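You operate a simulated robot arm through the tools that you are given. There is no shell and no other tool.

You run a simulated robot arm. Do the job below in one go: nothing can be reset, and whatever is moved stays where it is left.

## Task
Add one shot to the bag under the sugar hopper, stand it in its row and fit the orange clip.
Fine: the shuttle ends in the open. Set down upright: bag thirty-one.

The check looks at the end state, three seconds after you hand in, the way a careful person would. Anything else that was tipped, shoved, dropped, spilled or broken makes it a failure.

## Robot
A 6-joint arm with a two-finger gripper, fixed in place. Base frame: the origin is at the foot of the arm, x ahead of it, y to its left, z up; the work surface is at about z = 820. Readings come in mm, rad, newtons and seconds.
Its first joint turns from -2.897 to 2.897 rad. Payload 3.43 kg.
The TCP is the grasp point between the finger pads, 20 mm short of the fingertips. In the tool frame z runs along the fingers and y along their closing line. Largest opening 190 mm; the body of the gripper starts 248 mm behind the TCP.
Orientation is that of the tool frame in the base frame, as [roll, pitch, yaw] about the fixed x, y, z axes, in that order (R = Rz(yaw) Ry(pitch) Rx(roll)). With the fingers straight down and closing along the base's y, the tool's x points along the base's -x, its y along +y and its z along -z.

## Interface
- The arm moves only by the tool drive_tool. Its argument "plan" is a list that holds one entry, the list of rows, each a list of 7 numbers: the turn, a rotation vector about the base's x, y, z in rad, then the shift along the base's x, y, z in mm, then the closure, from 0 (fully open) to 1 (shut). In form: [[[rx, ry, rz, tx, ty, tz, grip], ...]]. A call has 1 to 20 rows; each row shifts and turns the commanded pose from where the row before left it. Each row takes 0.2 s and may step no farther than 50 mm and 0.15 rad from the row before; otherwise, or with a gripper value out of range, the whole call is refused. A pose out of reach is approached as far as the arm can. The call stops where the force on the tool passes 40 N (or 10 N more than at its start, if that is more) or the arm is blocked; 0.2 s more then pass. Each finger travels about 153 mm/s and halts on what it meets, pressing with about 25 N; the grip force reading is that of the motor and also rises with nothing between the fingers. The clock runs only during rows and for 0.2 s after the last one: add rows that do not move to give the fingers time. It gives the time, the measured TCP pose, the force on the tool (base axes), the opening and the grip force at its end, in the units of the frame above (readings bear some noise), with the torque about the TCP (base axes, N m) and any sound that the robot's microphone picked up.
- Cameras (640 x 400 px; columns grow to the right, rows downward): "scene" is fixed at [49.5, 509.6, 1418.7]; the picture's right is [-0.54, -0.84, 0.00], its down [-0.39, 0.25, -0.89] and it looks along [0.75, -0.48, -0.46] (base axes); focal length 349 px, centre (320, 200). "wrist" rides on the gripper at [71, -8, -288] in the tool frame; the picture's right is [0.12, 0.99, 0.00], its down [-0.96, 0.12, -0.25] and it looks along [-0.25, 0.03, 0.97] (tool axes); focal length 261 px, centre (320, 200). There is no depth. A picture from a camera that has moved, and an enlarged one, comes with that camera's place and axes in the base frame and with its lens. The place of the scene camera against the robot may be out by one fixed shift of up to 18 mm in any direction.
- snapshot(camera): a new picture of that camera. It takes no simulated time.
- raise_lower(by): slides the trunk up (or, below 0, down) by that many mm; the arm rides with it, the base frame stays. It gives what a move gives, with no picture.
- enlarge(camera, box): a new picture of the part [left, top, right, bottom] of that camera's present view, enlarged. It takes no simulated time.
- close_job(): hands the job in; it is judged then, once.

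Nothing tells you positions but the pictures and the camera data. Unless the task says otherwise, let go and move clear before handing in.

The tools are called after "Call:" as name(argument=value, ...) on one line, values as JSON. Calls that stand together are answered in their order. drive_tool: Moves the arm, as the interface text tells. Its arguments: {"type":"object","properties":{"plan":{"type":"array","items":{"type":"array","items":{"type":"array","items":{"type":"number"}}}}},"required":["plan"]} The other tools are called the same way: raise_lower (by) slides the trunk up or down; snapshot (camera) takes a picture; enlarge (camera, box) takes an enlarged picture of a part of a camera's view; close_job () hands the job in.

At the start:

```text
time: 0.0
position: [755.5, 249.0, 1176.2]
orientation: [3.139, -0.002, 3.14]
wrist_force: [0.4, -1.0, -0.2]
moment: [-0.03, 0.01, -0.02]
finger_gap: 190.1
finger_force: 0.0
trunk travel left (down, up): [-200.0, 240.0]
```

scene: 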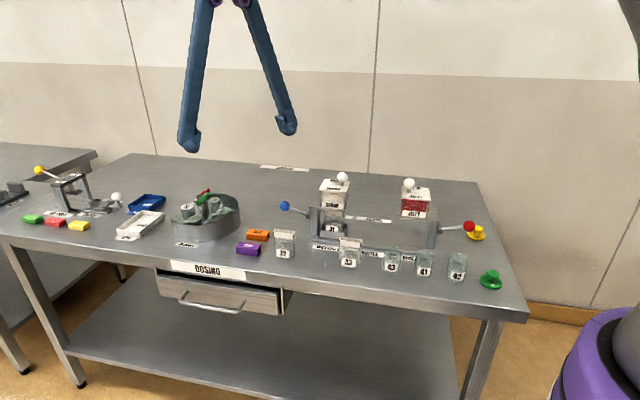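
wrist: 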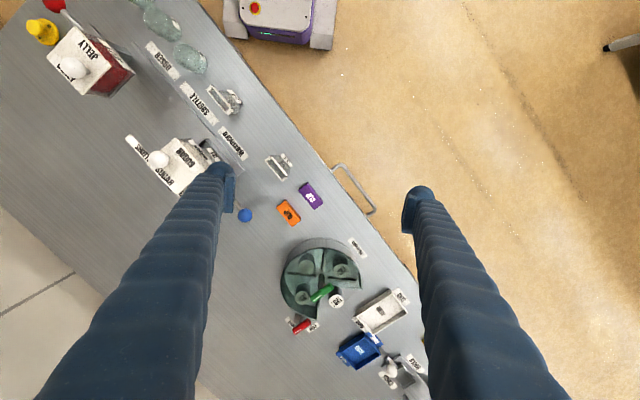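

I see a bench with hoppers, a shuttle rail, bags, clips and a carousel. I'll look closely at each part before moving anything.

Call:
enlarge(camera="scene", box=[260, 160, 420, 280])

Call:
enlarge(camera="scene", box=[360, 160, 520, 300])

Call:
enlarge(camera="scene", box=[150, 170, 310, 290])

Call:
enlarge(camera="scene", box=[0, 150, 180, 260])

Call:
enlarge(camera="wrist", box=[100, 60, 340, 240])

Call:
enlarge(camera="wrist", box=[240, 200, 440, 400])

Call:
enlarge(camera="wrist", box=[0, 0, 240, 120])

```text
3.33 times, centred on (340, 220) of scene
camera zoom: at [49.5, 509.6, 1418.7], right [-0.54, -0.84, 0.0], down [-0.39, 0.25, -0.89], along [0.75, -0.48, -0.46], focal length 1163 px, centre (253, 133)
```

zoom: 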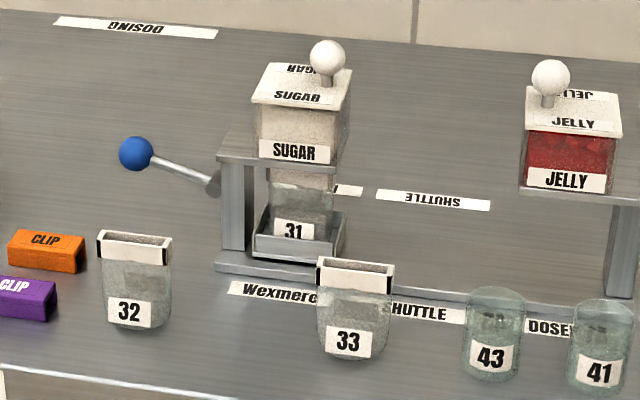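

```text
2.86 times, centred on (440, 230) of scene
camera zoom: at [49.5, 509.6, 1418.7], right [-0.54, -0.84, 0.0], down [-0.39, 0.25, -0.89], along [0.75, -0.48, -0.46], focal length 997 px, centre (-23, 114)
```

zoom: 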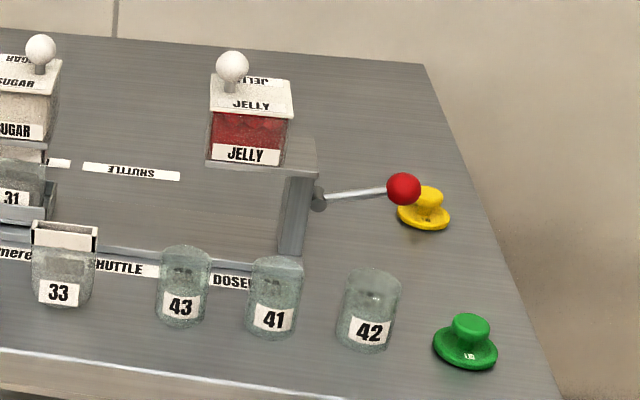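

```text
3.33 times, centred on (230, 230) of scene
camera zoom: at [49.5, 509.6, 1418.7], right [-0.54, -0.84, 0.0], down [-0.39, 0.25, -0.89], along [0.75, -0.48, -0.46], focal length 1163 px, centre (620, 100)
```

zoom: 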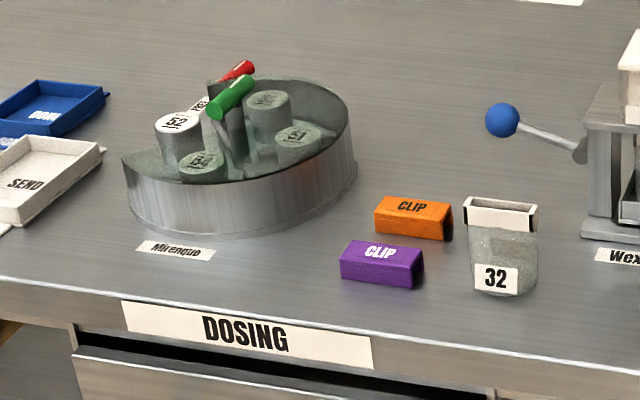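

```text
3.56 times, centred on (90, 205) of scene
camera zoom: at [49.5, 509.6, 1418.7], right [-0.54, -0.84, 0.0], down [-0.39, 0.25, -0.89], along [0.75, -0.48, -0.46], focal length 1241 px, centre (1138, 182)
```

zoom: 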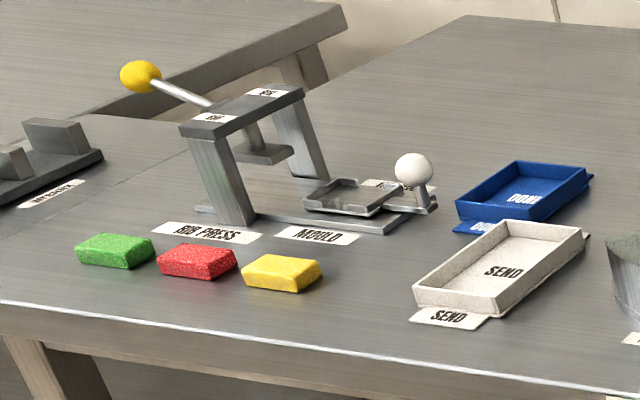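

```text
2.22 times, centred on (220, 150) of wrist
camera zoom: at [686.0, 240.7, 1462.8], right [-0.12, 0.99, 0.0], down [0.96, 0.12, 0.25], along [0.24, 0.03, -0.97], focal length 579 px, centre (542, 311)
```

zoom: 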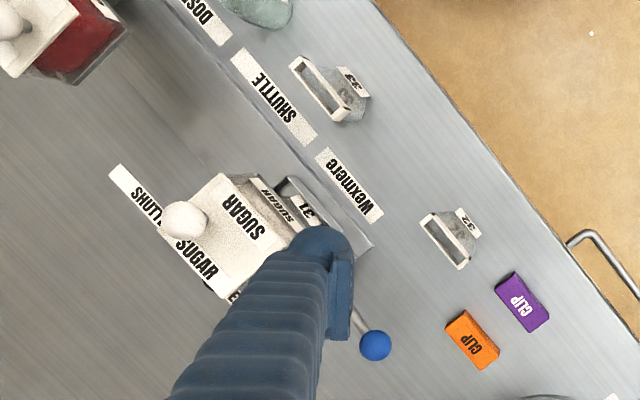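

```text
2.00 times, centred on (340, 300) of wrist
camera zoom: at [686.0, 240.7, 1462.8], right [-0.12, 0.99, 0.0], down [0.96, 0.12, 0.25], along [0.24, 0.03, -0.97], focal length 521 px, centre (280, 0)
```

zoom: 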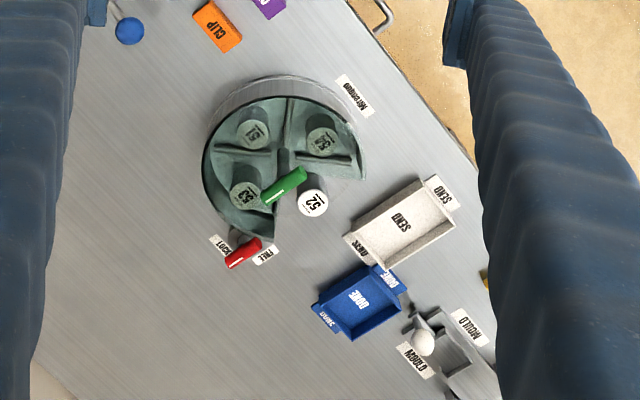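

```text
2.67 times, centred on (120, 60) of wrist
camera zoom: at [686.0, 240.7, 1462.8], right [-0.12, 0.99, 0.0], down [0.96, 0.12, 0.25], along [0.24, 0.03, -0.97], focal length 695 px, centre (853, 573)
```

zoom: 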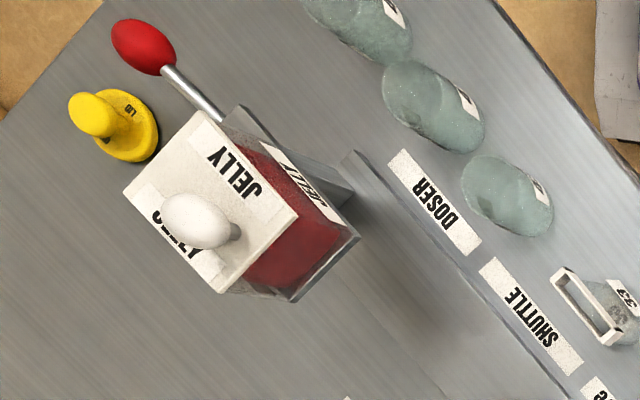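

The doser looks like a rail with a tray (the shuttle) holding bag 31 under the sugar hopper, with a blue lever at that end. I'll lift a bit and move the wrist camera over the doser to see it from above.

Call:
drive_tool(plan=[[[0, 0, 0, -10, 0, 45, 0], [0, 0, 0, -20, -40, 0, 0], [0, 0, 0, -20, -45, 0, 0], [0, 0, 0, -20, -45, 0, 0], [0, 0, 0, -20, -45, 0, 0], [0, 0, 0, -20, -45, 0, 0]]])

Call:
snapshot(camera="wrist")

Call:
enlarge(camera="wrist", box=[200, 60, 440, 260])

Call:
enlarge(camera="scene", box=[290, 160, 390, 260])

```text
time: 1.4
position: [644.0, 28.1, 1221.6]
orientation: [-3.142, 0.001, -3.14]
wrist_force: [-0.7, -1.2, 0.5]
moment: [0.07, -0.07, -0.04]
finger_gap: 190.0
finger_force: 0.0
trunk travel left (down, up): [-200.0, 240.0]
```

```text
taken
camera wrist: at [574.3, 19.8, 1509.6], right [-0.12, 0.99, 0.0], down [0.96, 0.12, 0.25], along [0.25, 0.03, -0.97], focal length 261 px, centre (320, 200)
```

wrist: 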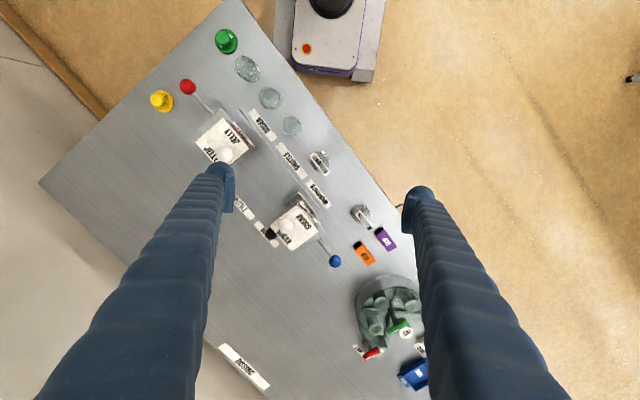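

```text
2.00 times, centred on (320, 160) of wrist
camera zoom: at [574.3, 19.8, 1509.6], right [-0.12, 0.99, 0.0], down [0.96, 0.12, 0.25], along [0.25, 0.03, -0.97], focal length 521 px, centre (320, 280)
```

zoom: 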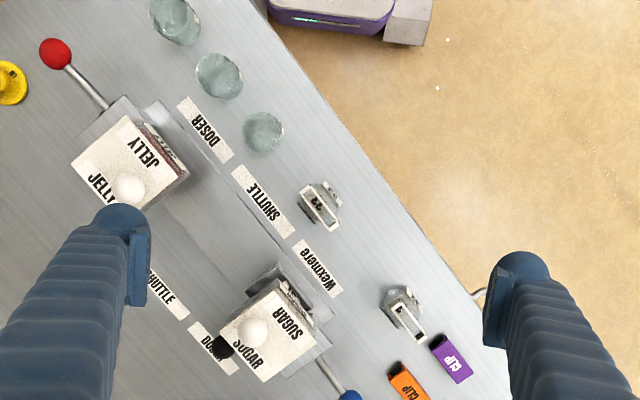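

```text
4.00 times, centred on (340, 210) of scene
camera zoom: at [49.5, 509.6, 1418.7], right [-0.54, -0.84, 0.0], down [-0.39, 0.25, -0.89], along [0.75, -0.48, -0.46], focal length 1396 px, centre (240, 160)
```

zoom: 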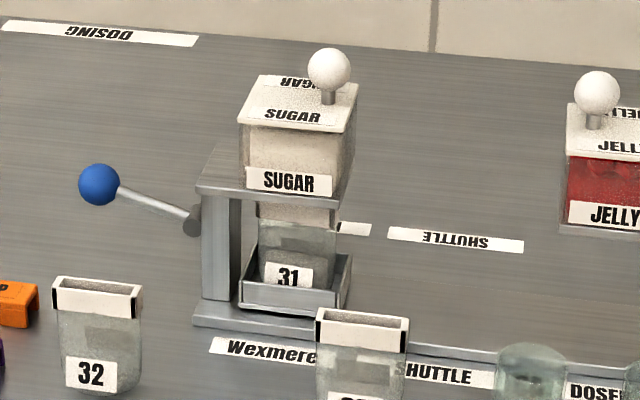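

The sugar hopper sits near (750, -20) and the rail runs diagonally, with a dark part just behind the hopper. Zooms render sharply, so I'll inspect more.

Call:
enlarge(camera="scene", box=[310, 175, 360, 225])

Call:
enlarge(camera="scene", box=[305, 205, 365, 255])

Call:
enlarge(camera="scene", box=[265, 190, 335, 240])

Call:
enlarge(camera="scene", box=[390, 165, 490, 250])

Call:
enlarge(camera="wrist", box=[255, 180, 345, 270])

Call:
enlarge(camera="wrist", box=[290, 130, 410, 280])

Call:
enlarge(camera="scene", box=[220, 215, 310, 275])

```text
8.00 times, centred on (335, 200) of scene
camera zoom: at [49.5, 509.6, 1418.7], right [-0.54, -0.84, 0.0], down [-0.39, 0.25, -0.89], along [0.75, -0.48, -0.46], focal length 2792 px, centre (200, 200)
```

zoom: 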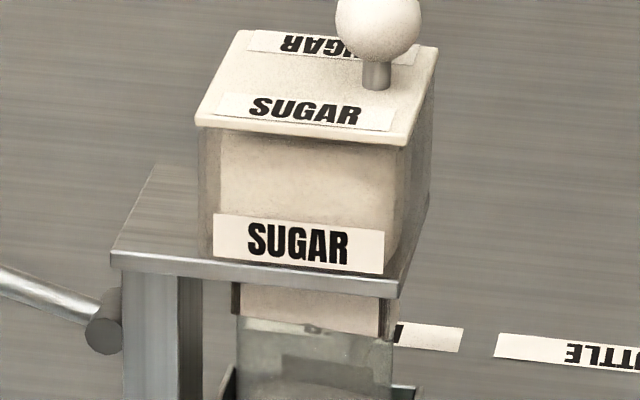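

```text
8.00 times, centred on (335, 230) of scene
camera zoom: at [49.5, 509.6, 1418.7], right [-0.54, -0.84, 0.0], down [-0.39, 0.25, -0.89], along [0.75, -0.48, -0.46], focal length 2792 px, centre (200, -40)
```

zoom: 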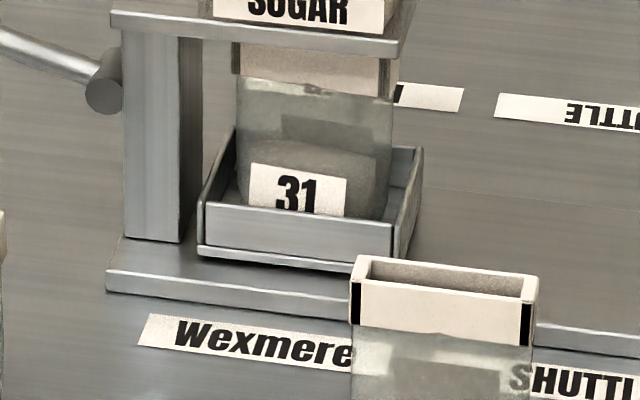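

```text
8.00 times, centred on (300, 215) of scene
camera zoom: at [49.5, 509.6, 1418.7], right [-0.54, -0.84, 0.0], down [-0.39, 0.25, -0.89], along [0.75, -0.48, -0.46], focal length 2792 px, centre (480, 80)
```

zoom: 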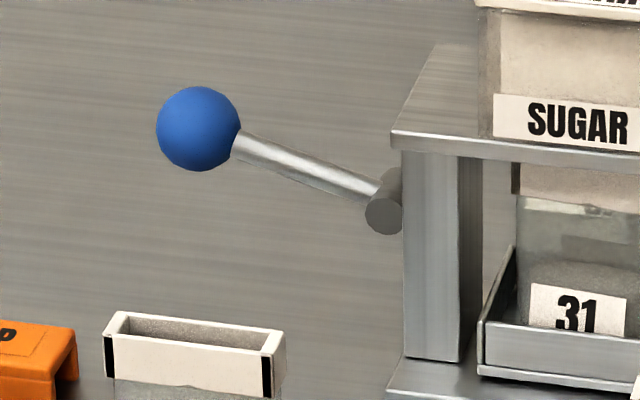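

```text
4.71 times, centred on (440, 208) of scene
camera zoom: at [49.5, 509.6, 1418.7], right [-0.54, -0.84, 0.0], down [-0.39, 0.25, -0.89], along [0.75, -0.48, -0.46], focal length 1642 px, centre (-245, 165)
```

zoom: 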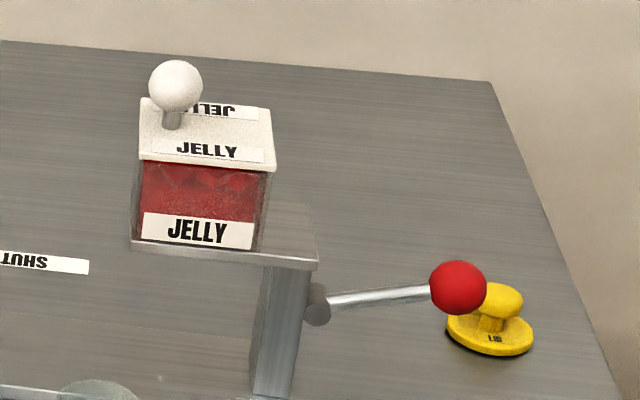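

```text
4.44 times, centred on (300, 225) of wrist
camera zoom: at [574.3, 19.8, 1509.6], right [-0.12, 0.99, 0.0], down [0.96, 0.12, 0.25], along [0.25, 0.03, -0.97], focal length 1158 px, centre (409, 89)
```

zoom: 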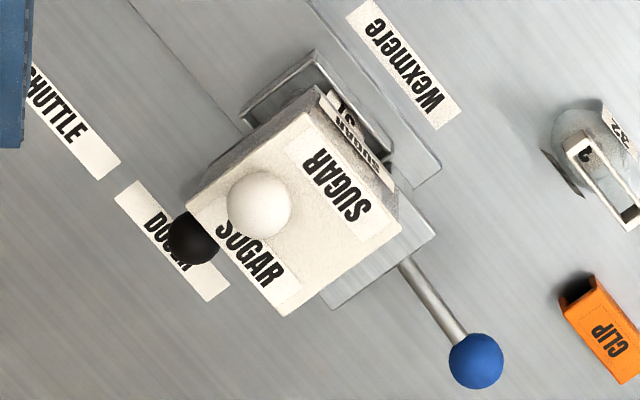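

```text
2.67 times, centred on (350, 205) of wrist
camera zoom: at [574.3, 19.8, 1509.6], right [-0.12, 0.99, 0.0], down [0.96, 0.12, 0.25], along [0.25, 0.03, -0.97], focal length 695 px, centre (240, 187)
```

zoom: 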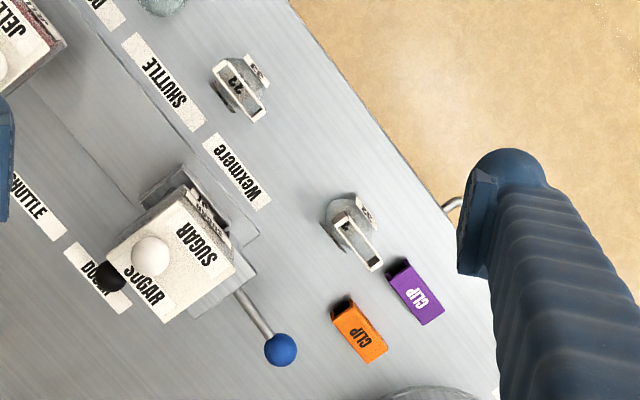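

```text
6.67 times, centred on (265, 245) of scene
camera zoom: at [49.5, 509.6, 1418.7], right [-0.54, -0.84, 0.0], down [-0.39, 0.25, -0.89], along [0.75, -0.48, -0.46], focal length 2327 px, centre (687, -100)
```

zoom: 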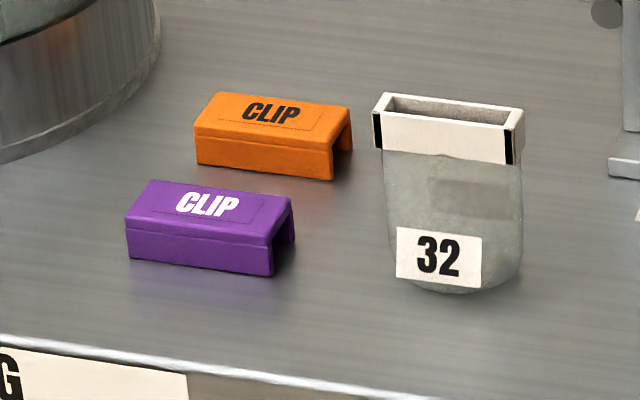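

The black ball behind is the shuttle's handle, and the blue lever (ball near (882, 96, 908)) should be the sugar doser. Bags 32 and 33 leave exactly one empty slot between them. I'll turn the tool so the fingers close across the rail and go above the blue ball for a closer look.

Call:
drive_tool(plan=[[[0, 0, 0.1323, 40, 11, 0, 0], [0, 0, 0.1323, 40, 11, 0, 0], [0, 0, 0.1323, 40, 11, 0, 0], [0, 0, 0.1323, 40, 11, 0, 0], [0, 0, 0.1323, 40, 12, 0, 0], [0, 0, 0.1323, 38, 12, 0, 0], [0, 0, 0, 0, 0, -40, 0], [0, 0, 0, 0, 0, -30, 0]]])

Call:
snapshot(camera="wrist")

Call:
enlarge(camera="wrist", box=[220, 60, 420, 240])

Call:
snapshot(camera="scene")

```text
time: 3.2
position: [885.0, 95.9, 1151.7]
orientation: [3.139, -0.002, -2.347]
wrist_force: [-0.3, -0.2, 0.2]
moment: [0.02, 0.05, 0.02]
finger_gap: 190.2
finger_force: 0.0
trunk travel left (down, up): [-200.0, 240.0]
```

```text
taken
camera wrist: at [842.6, 40.0, 1439.4], right [-0.79, 0.61, 0.0], down [0.59, 0.77, 0.25], along [0.15, 0.2, -0.97], focal length 261 px, centre (320, 200)
```

wrist: 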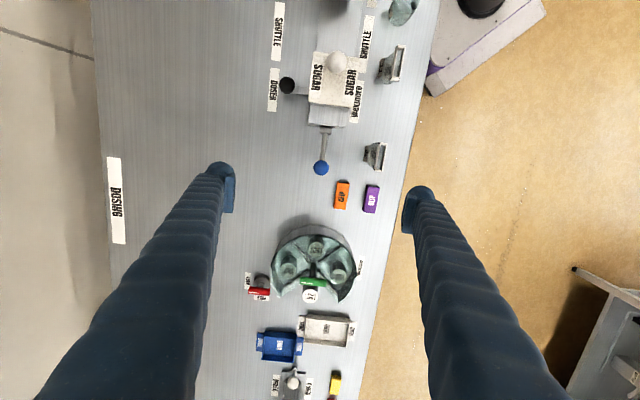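

```text
2.22 times, centred on (320, 150) of wrist
camera zoom: at [842.6, 40.0, 1439.4], right [-0.79, 0.61, 0.0], down [0.59, 0.77, 0.25], along [0.15, 0.2, -0.97], focal length 579 px, centre (320, 311)
```

zoom: 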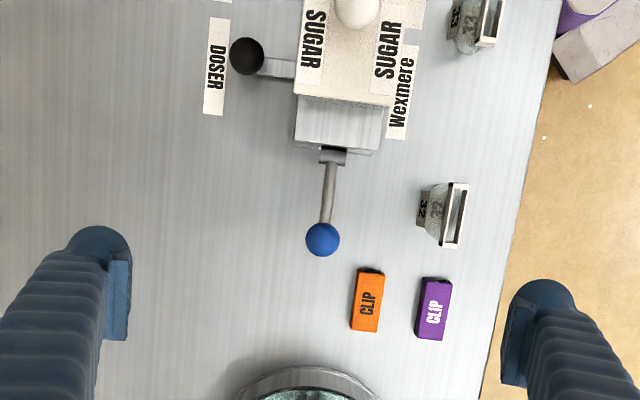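

```text
taken
```

scene: 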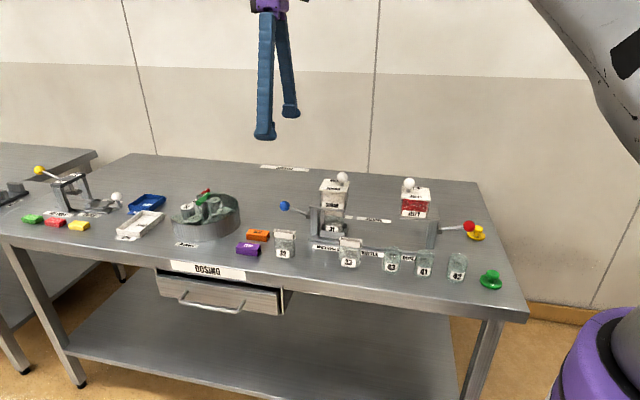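

The lever, handle bracket, clips and bag 32 are clear from here. I'll narrow the fingers to about 80 mm first (bag 32 stands close) and check how they look.

Call:
drive_tool(plan=[[[0, 0, 0, 0, 0, 0, 0.58], [0, 0, 0, 0, 0, 0, 0.58], [0, 0, 0, 0, 0, 0, 0.58]]])

Call:
snapshot(camera="wrist")

Call:
enlarge(camera="scene", box=[200, 0, 360, 160])

```text
time: 4.0
position: [884.4, 96.5, 1152.4]
orientation: [3.142, 0.0, -2.347]
wrist_force: [0.0, 0.4, 0.0]
moment: [0.0, -0.01, 0.01]
finger_gap: 79.9
finger_force: 0.0
trunk travel left (down, up): [-200.0, 240.0]
```

```text
taken
camera wrist: at [841.7, 40.2, 1440.2], right [-0.79, 0.61, 0.0], down [0.59, 0.77, 0.25], along [0.15, 0.2, -0.97], focal length 261 px, centre (320, 200)
```

wrist: 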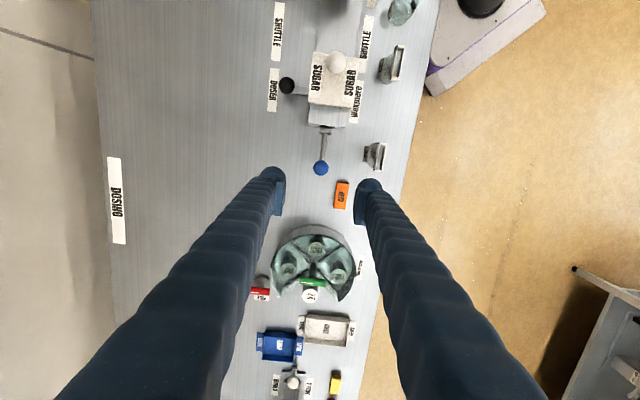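

```text
2.50 times, centred on (280, 80) of scene
camera zoom: at [49.5, 509.6, 1418.7], right [-0.54, -0.84, 0.0], down [-0.39, 0.25, -0.89], along [0.75, -0.48, -0.46], focal length 872 px, centre (420, 500)
```

zoom: 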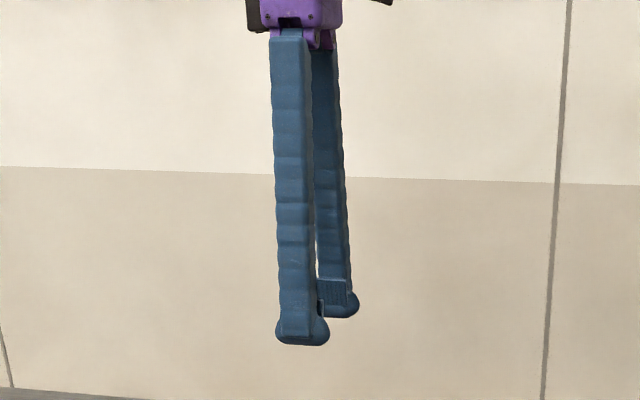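

Fingers are straight, at 80 mm opening. I'll descend above the ball to z≈1000 and re-measure it.

Call:
drive_tool(plan=[[[0, 0, 0, 0, 0, -50, 0.58], [0, 0, 0, -2, -1, -50, 0.58], [0, 0, 0, 0, 0, -50, 0.58], [0, 0, 0, 0, 0, 0, 0.58]]])

Call:
enlarge(camera="wrist", box=[260, 80, 400, 200])

Call:
enlarge(camera="wrist", box=[200, 0, 400, 120])

Call:
enlarge(camera="scene", box=[240, 150, 360, 260])

```text
time: 5.0
position: [882.8, 95.7, 1000.6]
orientation: [3.142, 0.001, -2.346]
wrist_force: [0.1, -1.8, -0.2]
moment: [-0.02, 0.03, 0.0]
finger_gap: 79.9
finger_force: 0.0
trunk travel left (down, up): [-200.0, 240.0]
```

```text
3.33 times, centred on (330, 140) of wrist
camera zoom: at [840.1, 39.8, 1287.7], right [-0.79, 0.61, 0.0], down [0.59, 0.77, 0.25], along [0.15, 0.2, -0.97], focal length 869 px, centre (287, 400)
```

zoom: 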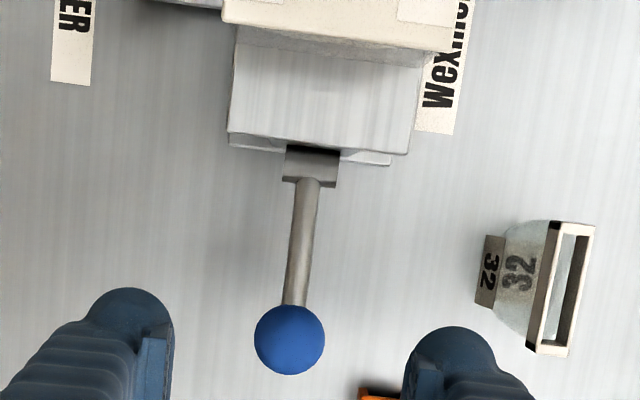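

```text
3.20 times, centred on (300, 60) of wrist
camera zoom: at [840.1, 39.8, 1287.7], right [-0.79, 0.61, 0.0], down [0.59, 0.77, 0.25], along [0.15, 0.2, -0.97], focal length 834 px, centre (384, 648)
```

zoom: 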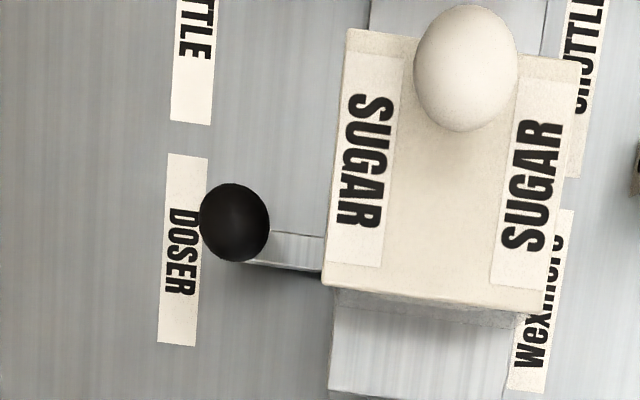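

```text
3.64 times, centred on (300, 205) of scene
camera zoom: at [49.5, 509.6, 1418.7], right [-0.54, -0.84, 0.0], down [-0.39, 0.25, -0.89], along [0.75, -0.48, -0.46], focal length 1269 px, centre (393, 182)
```

zoom: 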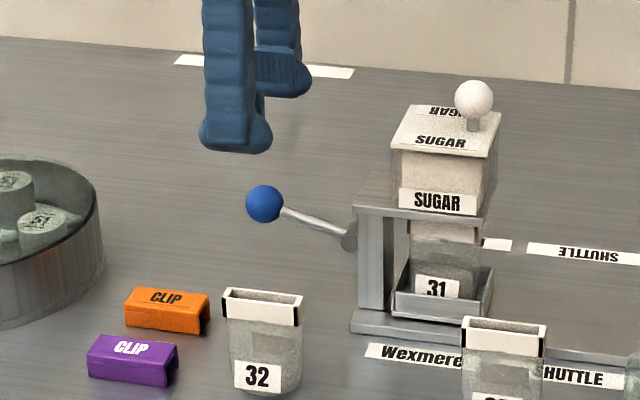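

The ball is at about (882, 96, 908) with radius 16, and the lever pivots near (829, 42, 886). I'll go down around the ball and grip it across the rail direction so I can follow the arc both ways.

Call:
drive_tool(plan=[[[0, 0, 0, 0, 0, -45, 0.58], [0, 0, 0, -1, 0, -44, 0.58], [0, 0, 0, 0, 0, 0, 0.58], [0, 0, 0, 0, 0, 0, 0.8], [0, 0, 0, 0, 0, 0, 1.0], [0, 0, 0, 0, 0, 0, 1.0], [0, 0, 0, 0, 0, 0, 1.0]]])

Call:
enlarge(camera="scene", box=[240, 150, 360, 260])

Call:
enlarge(camera="scene", box=[305, 205, 365, 255])

```text
time: 6.6
position: [883.0, 98.2, 909.1]
orientation: [3.139, -0.002, -2.346]
wrist_force: [1.3, 0.7, -6.3]
moment: [0.25, -0.29, 0.04]
finger_gap: 29.0
finger_force: 45.1
trunk travel left (down, up): [-200.0, 240.0]
```

```text
3.64 times, centred on (300, 205) of scene
camera zoom: at [49.5, 509.6, 1418.7], right [-0.54, -0.84, 0.0], down [-0.39, 0.25, -0.89], along [0.75, -0.48, -0.46], focal length 1269 px, centre (393, 182)
```

zoom: 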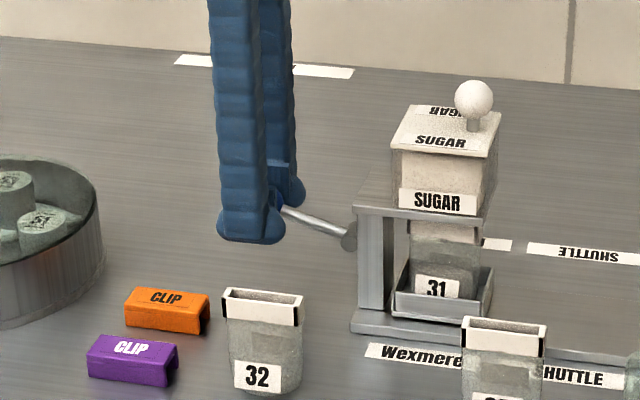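

```text
8.00 times, centred on (335, 230) of scene
camera zoom: at [49.5, 509.6, 1418.7], right [-0.54, -0.84, 0.0], down [-0.39, 0.25, -0.89], along [0.75, -0.48, -0.46], focal length 2792 px, centre (200, -40)
```

zoom: 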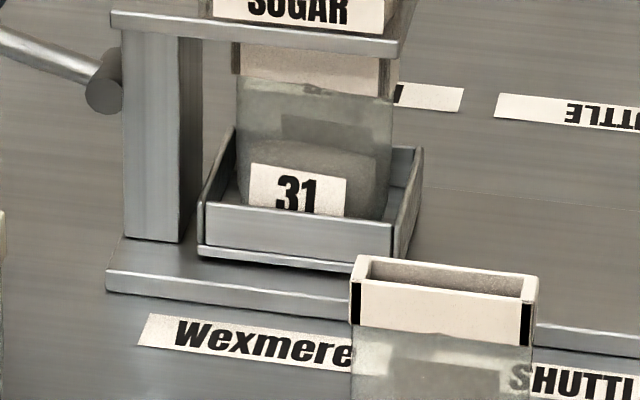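

The ball is held. I'll swing the lever down a little along its arc and watch the force and sound.

Call:
drive_tool(plan=[[[0, 0, 0, 1, 1, -7, 1.0], [0, 0, 0, 1, 1, -8, 1.0], [0, 0, 0, 0, 0, 0, 1.0]]])

Call:
enlarge(camera="scene", box=[240, 150, 360, 260])

```text
time: 7.4
position: [883.5, 98.8, 897.6]
orientation: [-3.14, 0.002, -2.349]
wrist_force: [7.1, -0.2, 16.9]
moment: [-0.88, 0.86, 0.01]
finger_gap: 27.6
finger_force: 44.9
trunk travel left (down, up): [-200.0, 240.0]
```

```text
3.64 times, centred on (300, 205) of scene
camera zoom: at [49.5, 509.6, 1418.7], right [-0.54, -0.84, 0.0], down [-0.39, 0.25, -0.89], along [0.75, -0.48, -0.46], focal length 1269 px, centre (393, 182)
```

zoom: 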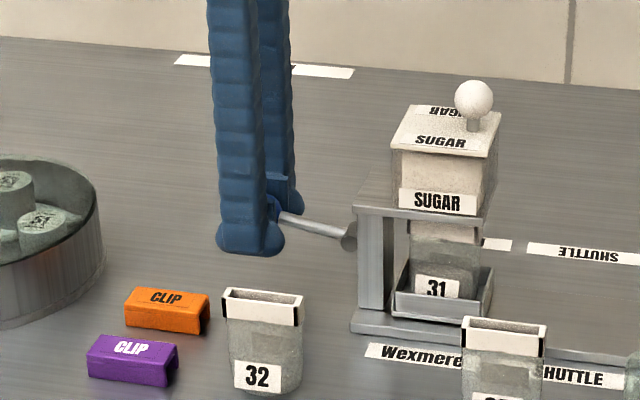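

The lever resists with about 17 N and the pads are starting to slip on the ball. I'll let go to see whether it springs back.

Call:
drive_tool(plan=[[[0, 0, 0, 0, 0, 0, 0.6], [0, 0, 0, 0, 0, 0, 0.58], [0, 0, 0, 0, 0, 40, 0.58], [0, 0, 0, 0, 0, 40, 0.58], [0, 0, 0, 0, 0, 10, 0.58]]])

Call:
enlarge(camera="scene", box=[240, 150, 360, 260])

Call:
enlarge(camera="scene", box=[305, 205, 365, 255])

```text
time: 8.6
position: [882.3, 99.4, 985.9]
orientation: [3.139, -0.002, -2.347]
wrist_force: [-0.1, -0.6, 0.6]
moment: [0.01, 0.01, 0.0]
finger_gap: 79.8
finger_force: 0.0
trunk travel left (down, up): [-200.0, 240.0]
```

```text
3.64 times, centred on (300, 205) of scene
camera zoom: at [49.5, 509.6, 1418.7], right [-0.54, -0.84, 0.0], down [-0.39, 0.25, -0.89], along [0.75, -0.48, -0.46], focal length 1269 px, centre (393, 182)
```

zoom: 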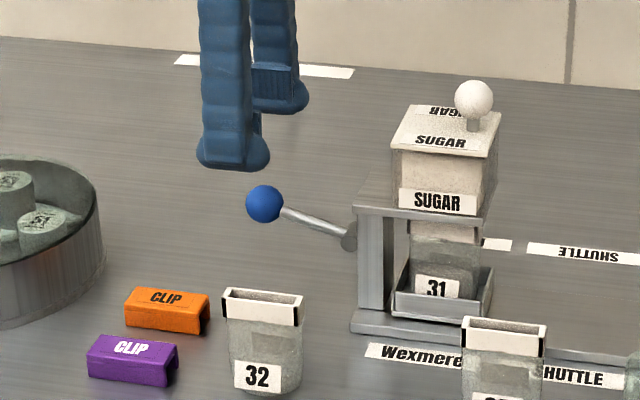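

```text
8.00 times, centred on (335, 230) of scene
camera zoom: at [49.5, 509.6, 1418.7], right [-0.54, -0.84, 0.0], down [-0.39, 0.25, -0.89], along [0.75, -0.48, -0.46], focal length 2792 px, centre (200, -40)
```

zoom: 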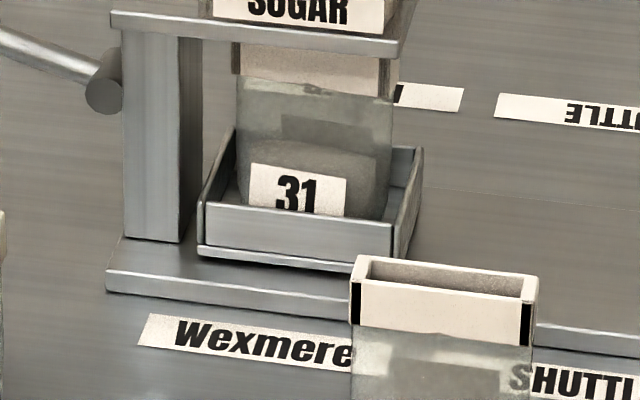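

The lever springs back to rest and nothing was dosed, so it's a press-down lever. I'll close the fingers and press the ball down from above in one steady stroke.

Call:
drive_tool(plan=[[[0, 0, 0, 0, -2, 0, 1.0], [0, 0, 0, 0, -1, 0, 1.0], [0, 0, 0, 0, 0, -35, 1.0], [0, 0, 0, 0, 0, -8, 1.0], [0, 0, 0, 0, 0, -8, 1.0], [0, 0, 0, 0, 0, -8, 1.0]]])

Call:
enlarge(camera="scene", box=[240, 150, 360, 260])

Call:
enlarge(camera="scene", box=[305, 205, 365, 255])

```text
time: 10.0
position: [882.1, 96.4, 927.4]
orientation: [3.14, -0.002, -2.349]
wrist_force: [-0.7, 0.2, 1.8]
moment: [0.02, 0.0, 0.04]
finger_gap: 0.1
finger_force: 24.7
trunk travel left (down, up): [-200.0, 240.0]
```

```text
3.64 times, centred on (300, 205) of scene
camera zoom: at [49.5, 509.6, 1418.7], right [-0.54, -0.84, 0.0], down [-0.39, 0.25, -0.89], along [0.75, -0.48, -0.46], focal length 1269 px, centre (393, 182)
```

zoom: 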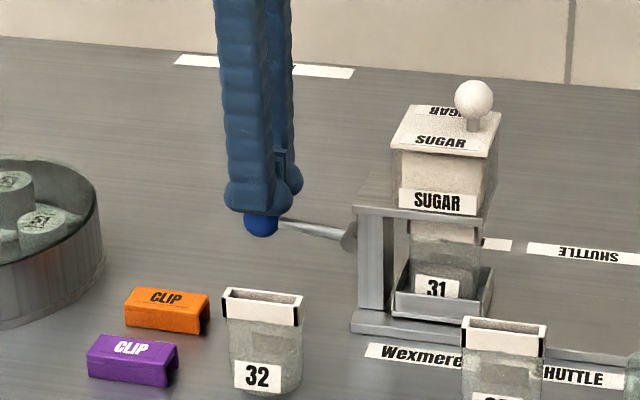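

```text
8.00 times, centred on (335, 230) of scene
camera zoom: at [49.5, 509.6, 1418.7], right [-0.54, -0.84, 0.0], down [-0.39, 0.25, -0.89], along [0.75, -0.48, -0.46], focal length 2792 px, centre (200, -40)
```

zoom: 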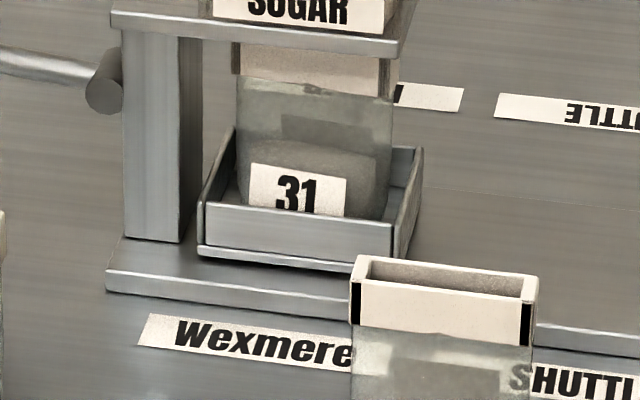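

The lever follows easily (about 2 N). I'll keep pressing down in small steps.

Call:
drive_tool(plan=[[[0, 0, 0, 0, 0, -6, 1.0], [0, 0, 0, 0, 0, -6, 1.0], [0, 0, 0, 0, 0, -6, 1.0]]])

Call:
enlarge(camera="scene", box=[305, 195, 365, 245])

```text
time: 10.8
position: [883.5, 95.5, 908.5]
orientation: [-3.141, -0.002, -2.349]
wrist_force: [-0.1, 0.7, 1.8]
moment: [-0.02, -0.01, -0.02]
finger_gap: 0.0
finger_force: 25.0
trunk travel left (down, up): [-200.0, 240.0]
```

```text
8.00 times, centred on (335, 220) of scene
camera zoom: at [49.5, 509.6, 1418.7], right [-0.54, -0.84, 0.0], down [-0.39, 0.25, -0.89], along [0.75, -0.48, -0.46], focal length 2792 px, centre (200, 40)
```

zoom: 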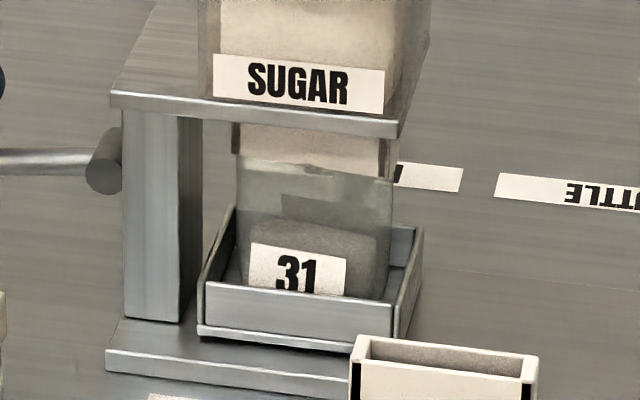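

Call:
drive_tool(plan=[[[0, 0, 0, 0, 0, -6, 1.0], [0, 0, 0, 0, 0, -6, 1.0], [0, 0, 0, 0, 0, -6, 1.0]]])

Call:
enlarge(camera="scene", box=[305, 195, 365, 245])

Call:
enlarge(camera="scene", box=[240, 150, 360, 260])

```text
time: 11.6
position: [881.9, 95.9, 896.9]
orientation: [-3.139, 0.002, -2.347]
wrist_force: [-5.9, -0.6, 38.4]
moment: [0.09, 0.39, 0.28]
finger_gap: 0.0
finger_force: 24.8
trunk travel left (down, up): [-200.0, 240.0]
```

```text
8.00 times, centred on (335, 220) of scene
camera zoom: at [49.5, 509.6, 1418.7], right [-0.54, -0.84, 0.0], down [-0.39, 0.25, -0.89], along [0.75, -0.48, -0.46], focal length 2792 px, centre (200, 40)
```

zoom: 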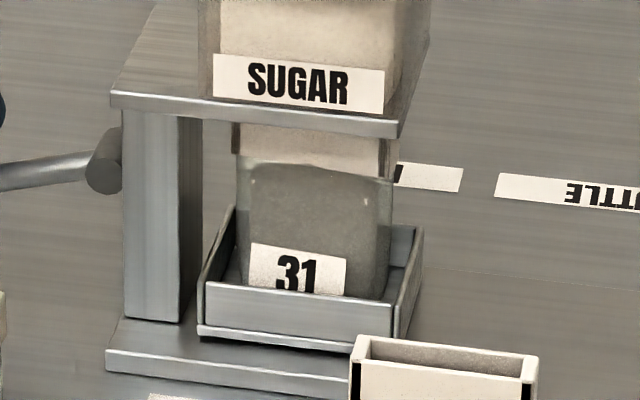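

```text
3.64 times, centred on (300, 205) of scene
camera zoom: at [49.5, 509.6, 1418.7], right [-0.54, -0.84, 0.0], down [-0.39, 0.25, -0.89], along [0.75, -0.48, -0.46], focal length 1269 px, centre (393, 182)
```

zoom: 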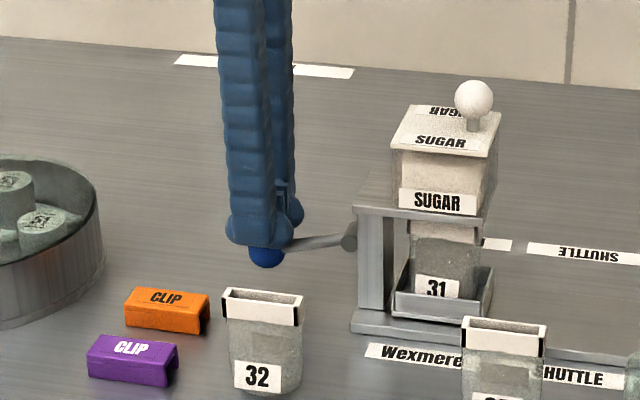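

The lever hit its stop and the sugar level in bag 31 rose: one shot is in. I'll lift straight off and let the lever return.

Call:
drive_tool(plan=[[[0, 0, 0, 0, 0, 15, 1.0], [0, 0, 0, 0, 0, 20, 1.0], [0, 0, 0, 0, 0, 30, 1.0], [0, 0, 0, 0, 0, 50, 1.0], [0, 0, 0, 0, 0, 50, 1.0], [0, 0, 0, 0, 0, 50, 1.0]]])

Call:
enlarge(camera="scene", box=[260, 150, 380, 260])

Call:
enlarge(camera="wrist", box=[240, 0, 440, 160])

```text
time: 13.0
position: [880.0, 93.5, 1107.6]
orientation: [3.141, 0.0, -2.348]
wrist_force: [-0.3, 0.5, 0.0]
moment: [0.02, -0.01, 0.0]
finger_gap: 0.0
finger_force: 34.2
trunk travel left (down, up): [-200.0, 240.0]
```

```text
3.64 times, centred on (320, 205) of scene
camera zoom: at [49.5, 509.6, 1418.7], right [-0.54, -0.84, 0.0], down [-0.39, 0.25, -0.89], along [0.75, -0.48, -0.46], focal length 1269 px, centre (320, 182)
```

zoom: 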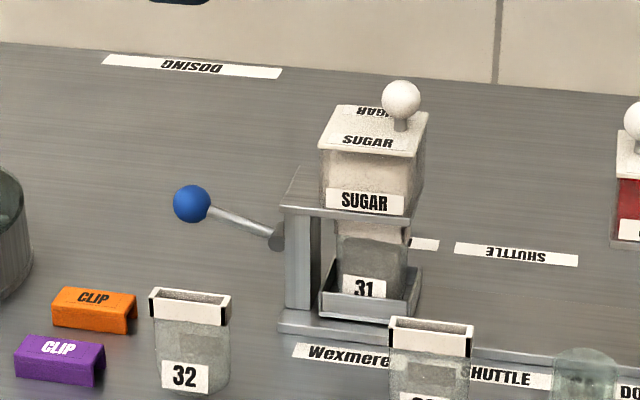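

```text
2.50 times, centred on (340, 80) of wrist
camera zoom: at [837.0, 37.3, 1393.9], right [-0.79, 0.61, 0.0], down [0.59, 0.77, 0.25], along [0.15, 0.2, -0.97], focal length 652 px, centre (270, 500)
```

zoom: 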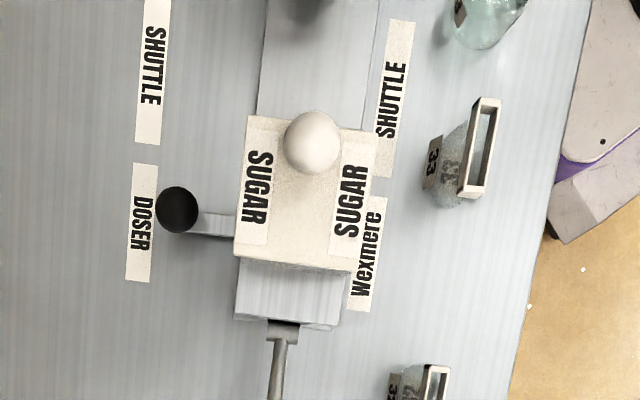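

One shot is in, and the lever is back at rest. The shuttle's black handle is near (838, -75, 876). I'll turn the fingers to close along the rail, hover above the handle and measure it again.

Call:
drive_tool(plan=[[[0, 0, -0.1428, -4, -15, 0, 1.0], [0, 0, -0.1428, -4, -15, 0, 1.0], [0, 0, -0.1428, -4, -15, 0, 0.8], [0, 0, -0.1428, -4, -15, 0, 0.58], [0, 0, -0.1428, -4, -15, 0, 0.58], [0, 0, -0.1428, -4, -15, 0, 0.58], [0, 0, -0.1428, -4, -15, 0, 0.58], [0, 0, -0.1428, -4, -16, 0, 0.58], [0, 0, -0.1428, -4, -16, 0, 0.58], [0, 0, -0.1428, -4, -16, 0, 0.58], [0, 0, -0.1428, -4, -16, 0, 0.58], [0, 0, 0, 0, 0, 0, 0.58]]])

Call:
snapshot(camera="wrist")

Call:
enlarge(camera="wrist", box=[250, 80, 390, 200])

```text
time: 15.6
position: [837.6, -73.1, 1106.7]
orientation: [3.14, -0.001, 2.362]
wrist_force: [-0.2, -0.2, 0.3]
moment: [0.02, -0.03, 0.01]
finger_gap: 79.8
finger_force: 0.1
trunk travel left (down, up): [-200.0, 240.0]
```

```text
taken
camera wrist: at [783.9, -30.9, 1393.9], right [0.61, 0.79, 0.0], down [0.77, -0.59, 0.25], along [0.19, -0.15, -0.97], focal length 261 px, centre (320, 200)
```

wrist: 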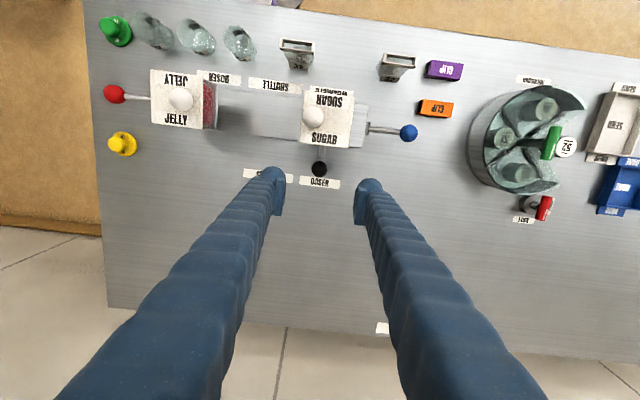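

```text
3.33 times, centred on (320, 140) of wrist
camera zoom: at [783.9, -30.9, 1393.9], right [0.61, 0.79, 0.0], down [0.77, -0.59, 0.25], along [0.19, -0.15, -0.97], focal length 869 px, centre (320, 400)
```

zoom: 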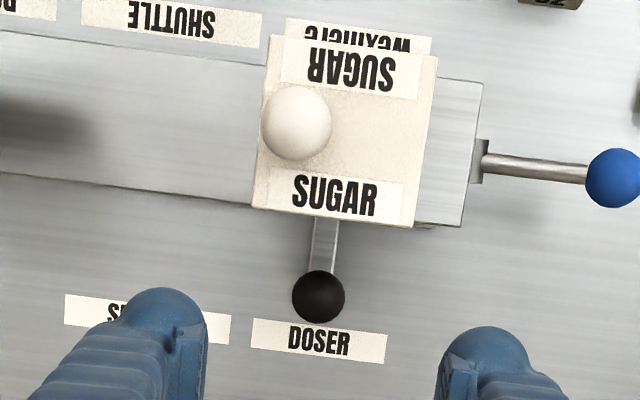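

The handle is confirmed at (838, -74, 876), right under the TCP. I'll descend around it and close on it.

Call:
drive_tool(plan=[[[0, 0, 0, 0, 0, -50, 0.58], [0, 0, 0, 0, 0, -50, 0.58], [0, 0, 0, 0, 0, -50, 0.58], [0, 0, 0, 0, 0, -40, 0.58], [0, 0, 0, 0, 0, -36, 0.58], [0, 0, 0, 0, 0, 0, 0.58]]])

Call:
enlarge(camera="wrist", box=[220, 60, 420, 220])

Call:
enlarge(camera="scene", box=[290, 150, 410, 260])

```text
time: 17.0
position: [838.7, -71.2, 880.2]
orientation: [-3.141, 0.001, 2.365]
wrist_force: [-0.2, 0.6, 0.1]
moment: [-0.01, 0.03, -0.01]
finger_gap: 79.7
finger_force: 0.1
trunk travel left (down, up): [-200.0, 240.0]
```

```text
2.50 times, centred on (320, 140) of wrist
camera zoom: at [782.6, -29.8, 1168.0], right [0.61, 0.79, 0.0], down [0.77, -0.59, 0.25], along [0.2, -0.15, -0.97], focal length 652 px, centre (320, 350)
```

zoom: 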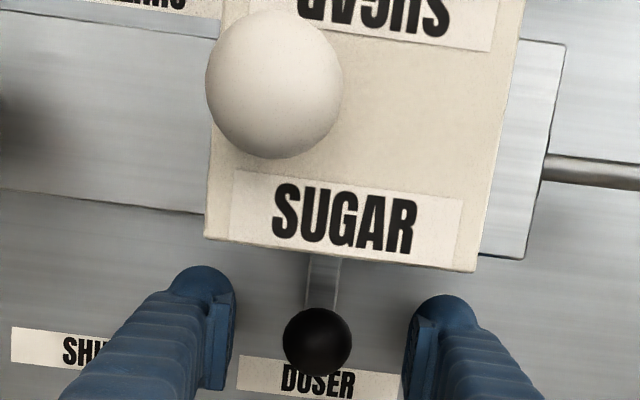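

```text
3.64 times, centred on (350, 205) of scene
camera zoom: at [49.5, 509.6, 1418.7], right [-0.54, -0.84, 0.0], down [-0.39, 0.25, -0.89], along [0.75, -0.48, -0.46], focal length 1269 px, centre (211, 182)
```

zoom: 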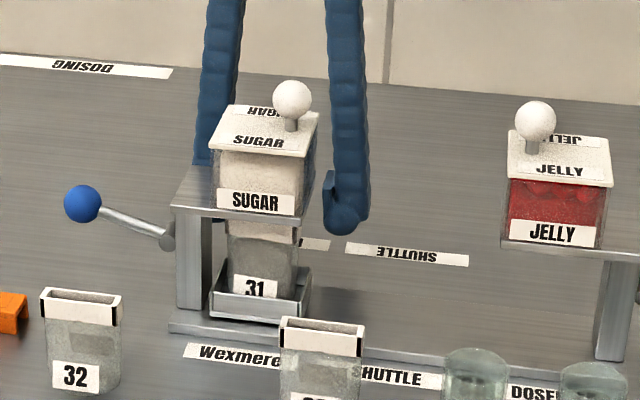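

The handle sits midway between the fingers. I'll close on it, then slide slowly toward the middle of the rail with a gentle start.

Call:
drive_tool(plan=[[[0, 0, 0, 0, -2, 0, 0.75], [0, 0, 0, 0, 0, 0, 0.85], [0, 0, 0, 0, 0, 0, 0.9], [0, 0, 0, 0, 0, 0, 1.0], [0, 0, 0, 0, 0, 0, 1.0], [0, 0, 0, -1.4, -1.4, 0, 1.0], [0, 0, 0, -2.1, -2.1, 0, 1.0], [0, 0, 0, -2.8, -2.8, 0, 1.0], [0, 0, 0, -2.8, -2.8, 0, 1.0], [0, 0, 0, -2.1, -2.1, 0, 1.0]]])

Call:
enlarge(camera="scene", box=[290, 150, 410, 260])

Call:
enlarge(camera="wrist", box=[220, 60, 420, 220])

```text
time: 19.2
position: [827.1, -86.7, 880.2]
orientation: [-3.141, 0.0, 2.365]
wrist_force: [-4.9, 6.8, 4.0]
moment: [0.04, -0.02, -0.01]
finger_gap: 28.5
finger_force: 44.8
trunk travel left (down, up): [-200.0, 240.0]
```

```text
3.64 times, centred on (350, 205) of scene
camera zoom: at [49.5, 509.6, 1418.7], right [-0.54, -0.84, 0.0], down [-0.39, 0.25, -0.89], along [0.75, -0.48, -0.46], focal length 1269 px, centre (211, 182)
```

zoom: 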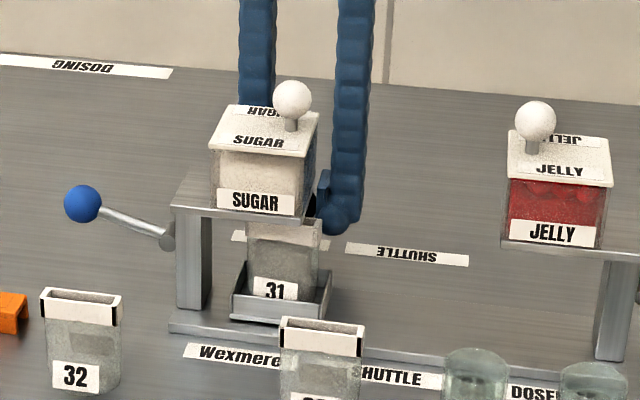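

```text
2.50 times, centred on (320, 140) of wrist
camera zoom: at [771.2, -43.5, 1168.0], right [0.61, 0.79, 0.0], down [0.77, -0.59, 0.25], along [0.19, -0.15, -0.97], focal length 652 px, centre (320, 350)
```

zoom: 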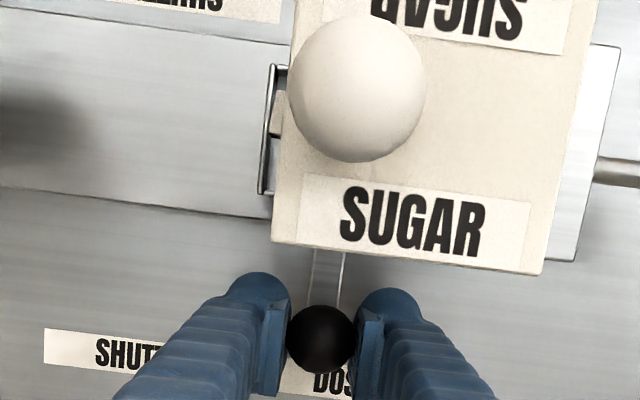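

The shuttle slides freely and the bag stays upright in it. I'll keep going to the open middle.

Call:
drive_tool(plan=[[[0, 0, 0, -2.8, -2.85, 0, 1.0], [0, 0, 0, -4.2, -4.3, 0, 1.0], [0, 0, 0, -4.9, -5, 0, 1.0], [0, 0, 0, -4.9, -5, 0, 1.0], [0, 0, 0, -4.9, -5, 0, 1.0], [0, 0, 0, -4.9, -5, 0, 1.0], [0, 0, 0, -4.9, -5, 0, 1.0], [0, 0, 0, -4.9, -5, 0, 1.0], [0, 0, 0, -4.9, -5, 0, 1.0], [0, 0, 0, -4.9, -5, 0, 1.0], [0, 0, 0, -4.9, -5, 0, 1.0], [0, 0, 0, -4.9, -5, 0, 1.0], [0, 0, 0, -3.5, -3.6, 0, 1.0], [0, 0, 0, -2.1, -2.1, 0, 1.0], [0, 0, 0, 0, 0, 0, 1.0]]])

Call:
enlarge(camera="scene", box=[310, 150, 430, 260])

Call:
snapshot(camera="wrist")

```text
time: 22.4
position: [765.5, -148.7, 878.9]
orientation: [-3.14, -0.002, 2.365]
wrist_force: [-19.1, 19.0, -21.4]
moment: [-0.05, -0.07, -0.01]
finger_gap: 28.3
finger_force: 44.5
trunk travel left (down, up): [-200.0, 240.0]
```

```text
3.64 times, centred on (370, 205) of scene
camera zoom: at [49.5, 509.6, 1418.7], right [-0.54, -0.84, 0.0], down [-0.39, 0.25, -0.89], along [0.75, -0.48, -0.46], focal length 1269 px, centre (138, 182)
```

zoom: 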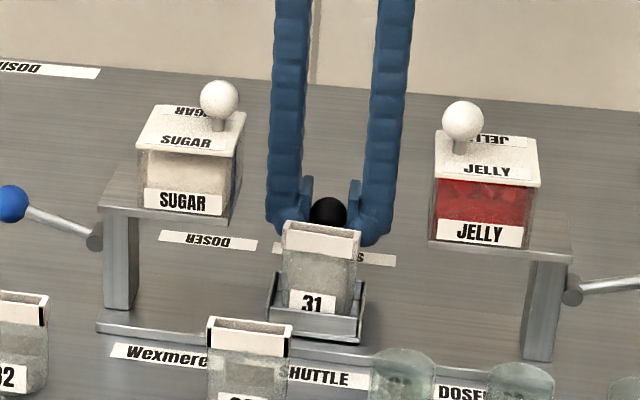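

```text
taken
camera wrist: at [710.1, -105.9, 1167.6], right [0.61, 0.79, 0.0], down [0.77, -0.59, 0.25], along [0.19, -0.15, -0.97], focal length 261 px, centre (320, 200)
```

wrist: 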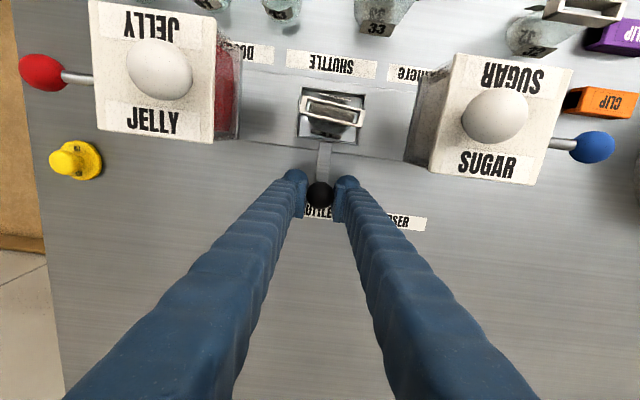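

The shuttle with bag 31 is in the open between the hoppers. The grip is under some side load, so I'll ease the tool a little toward the front and down before letting go.

Call:
drive_tool(plan=[[[0, 0, 0, -0.7, 0.7, -0.5, 1.0], [0, 0, 0, -0.7, 0.7, -0.5, 1.0], [0, 0, 0, 0, 0, 0, 1.0]]])

```text
time: 23.2
position: [765.9, -148.7, 879.5]
orientation: [-3.141, -0.001, 2.365]
wrist_force: [-9.0, 7.3, -19.3]
moment: [-0.19, -0.17, 0.01]
finger_gap: 28.3
finger_force: 44.9
trunk travel left (down, up): [-200.0, 240.0]
```

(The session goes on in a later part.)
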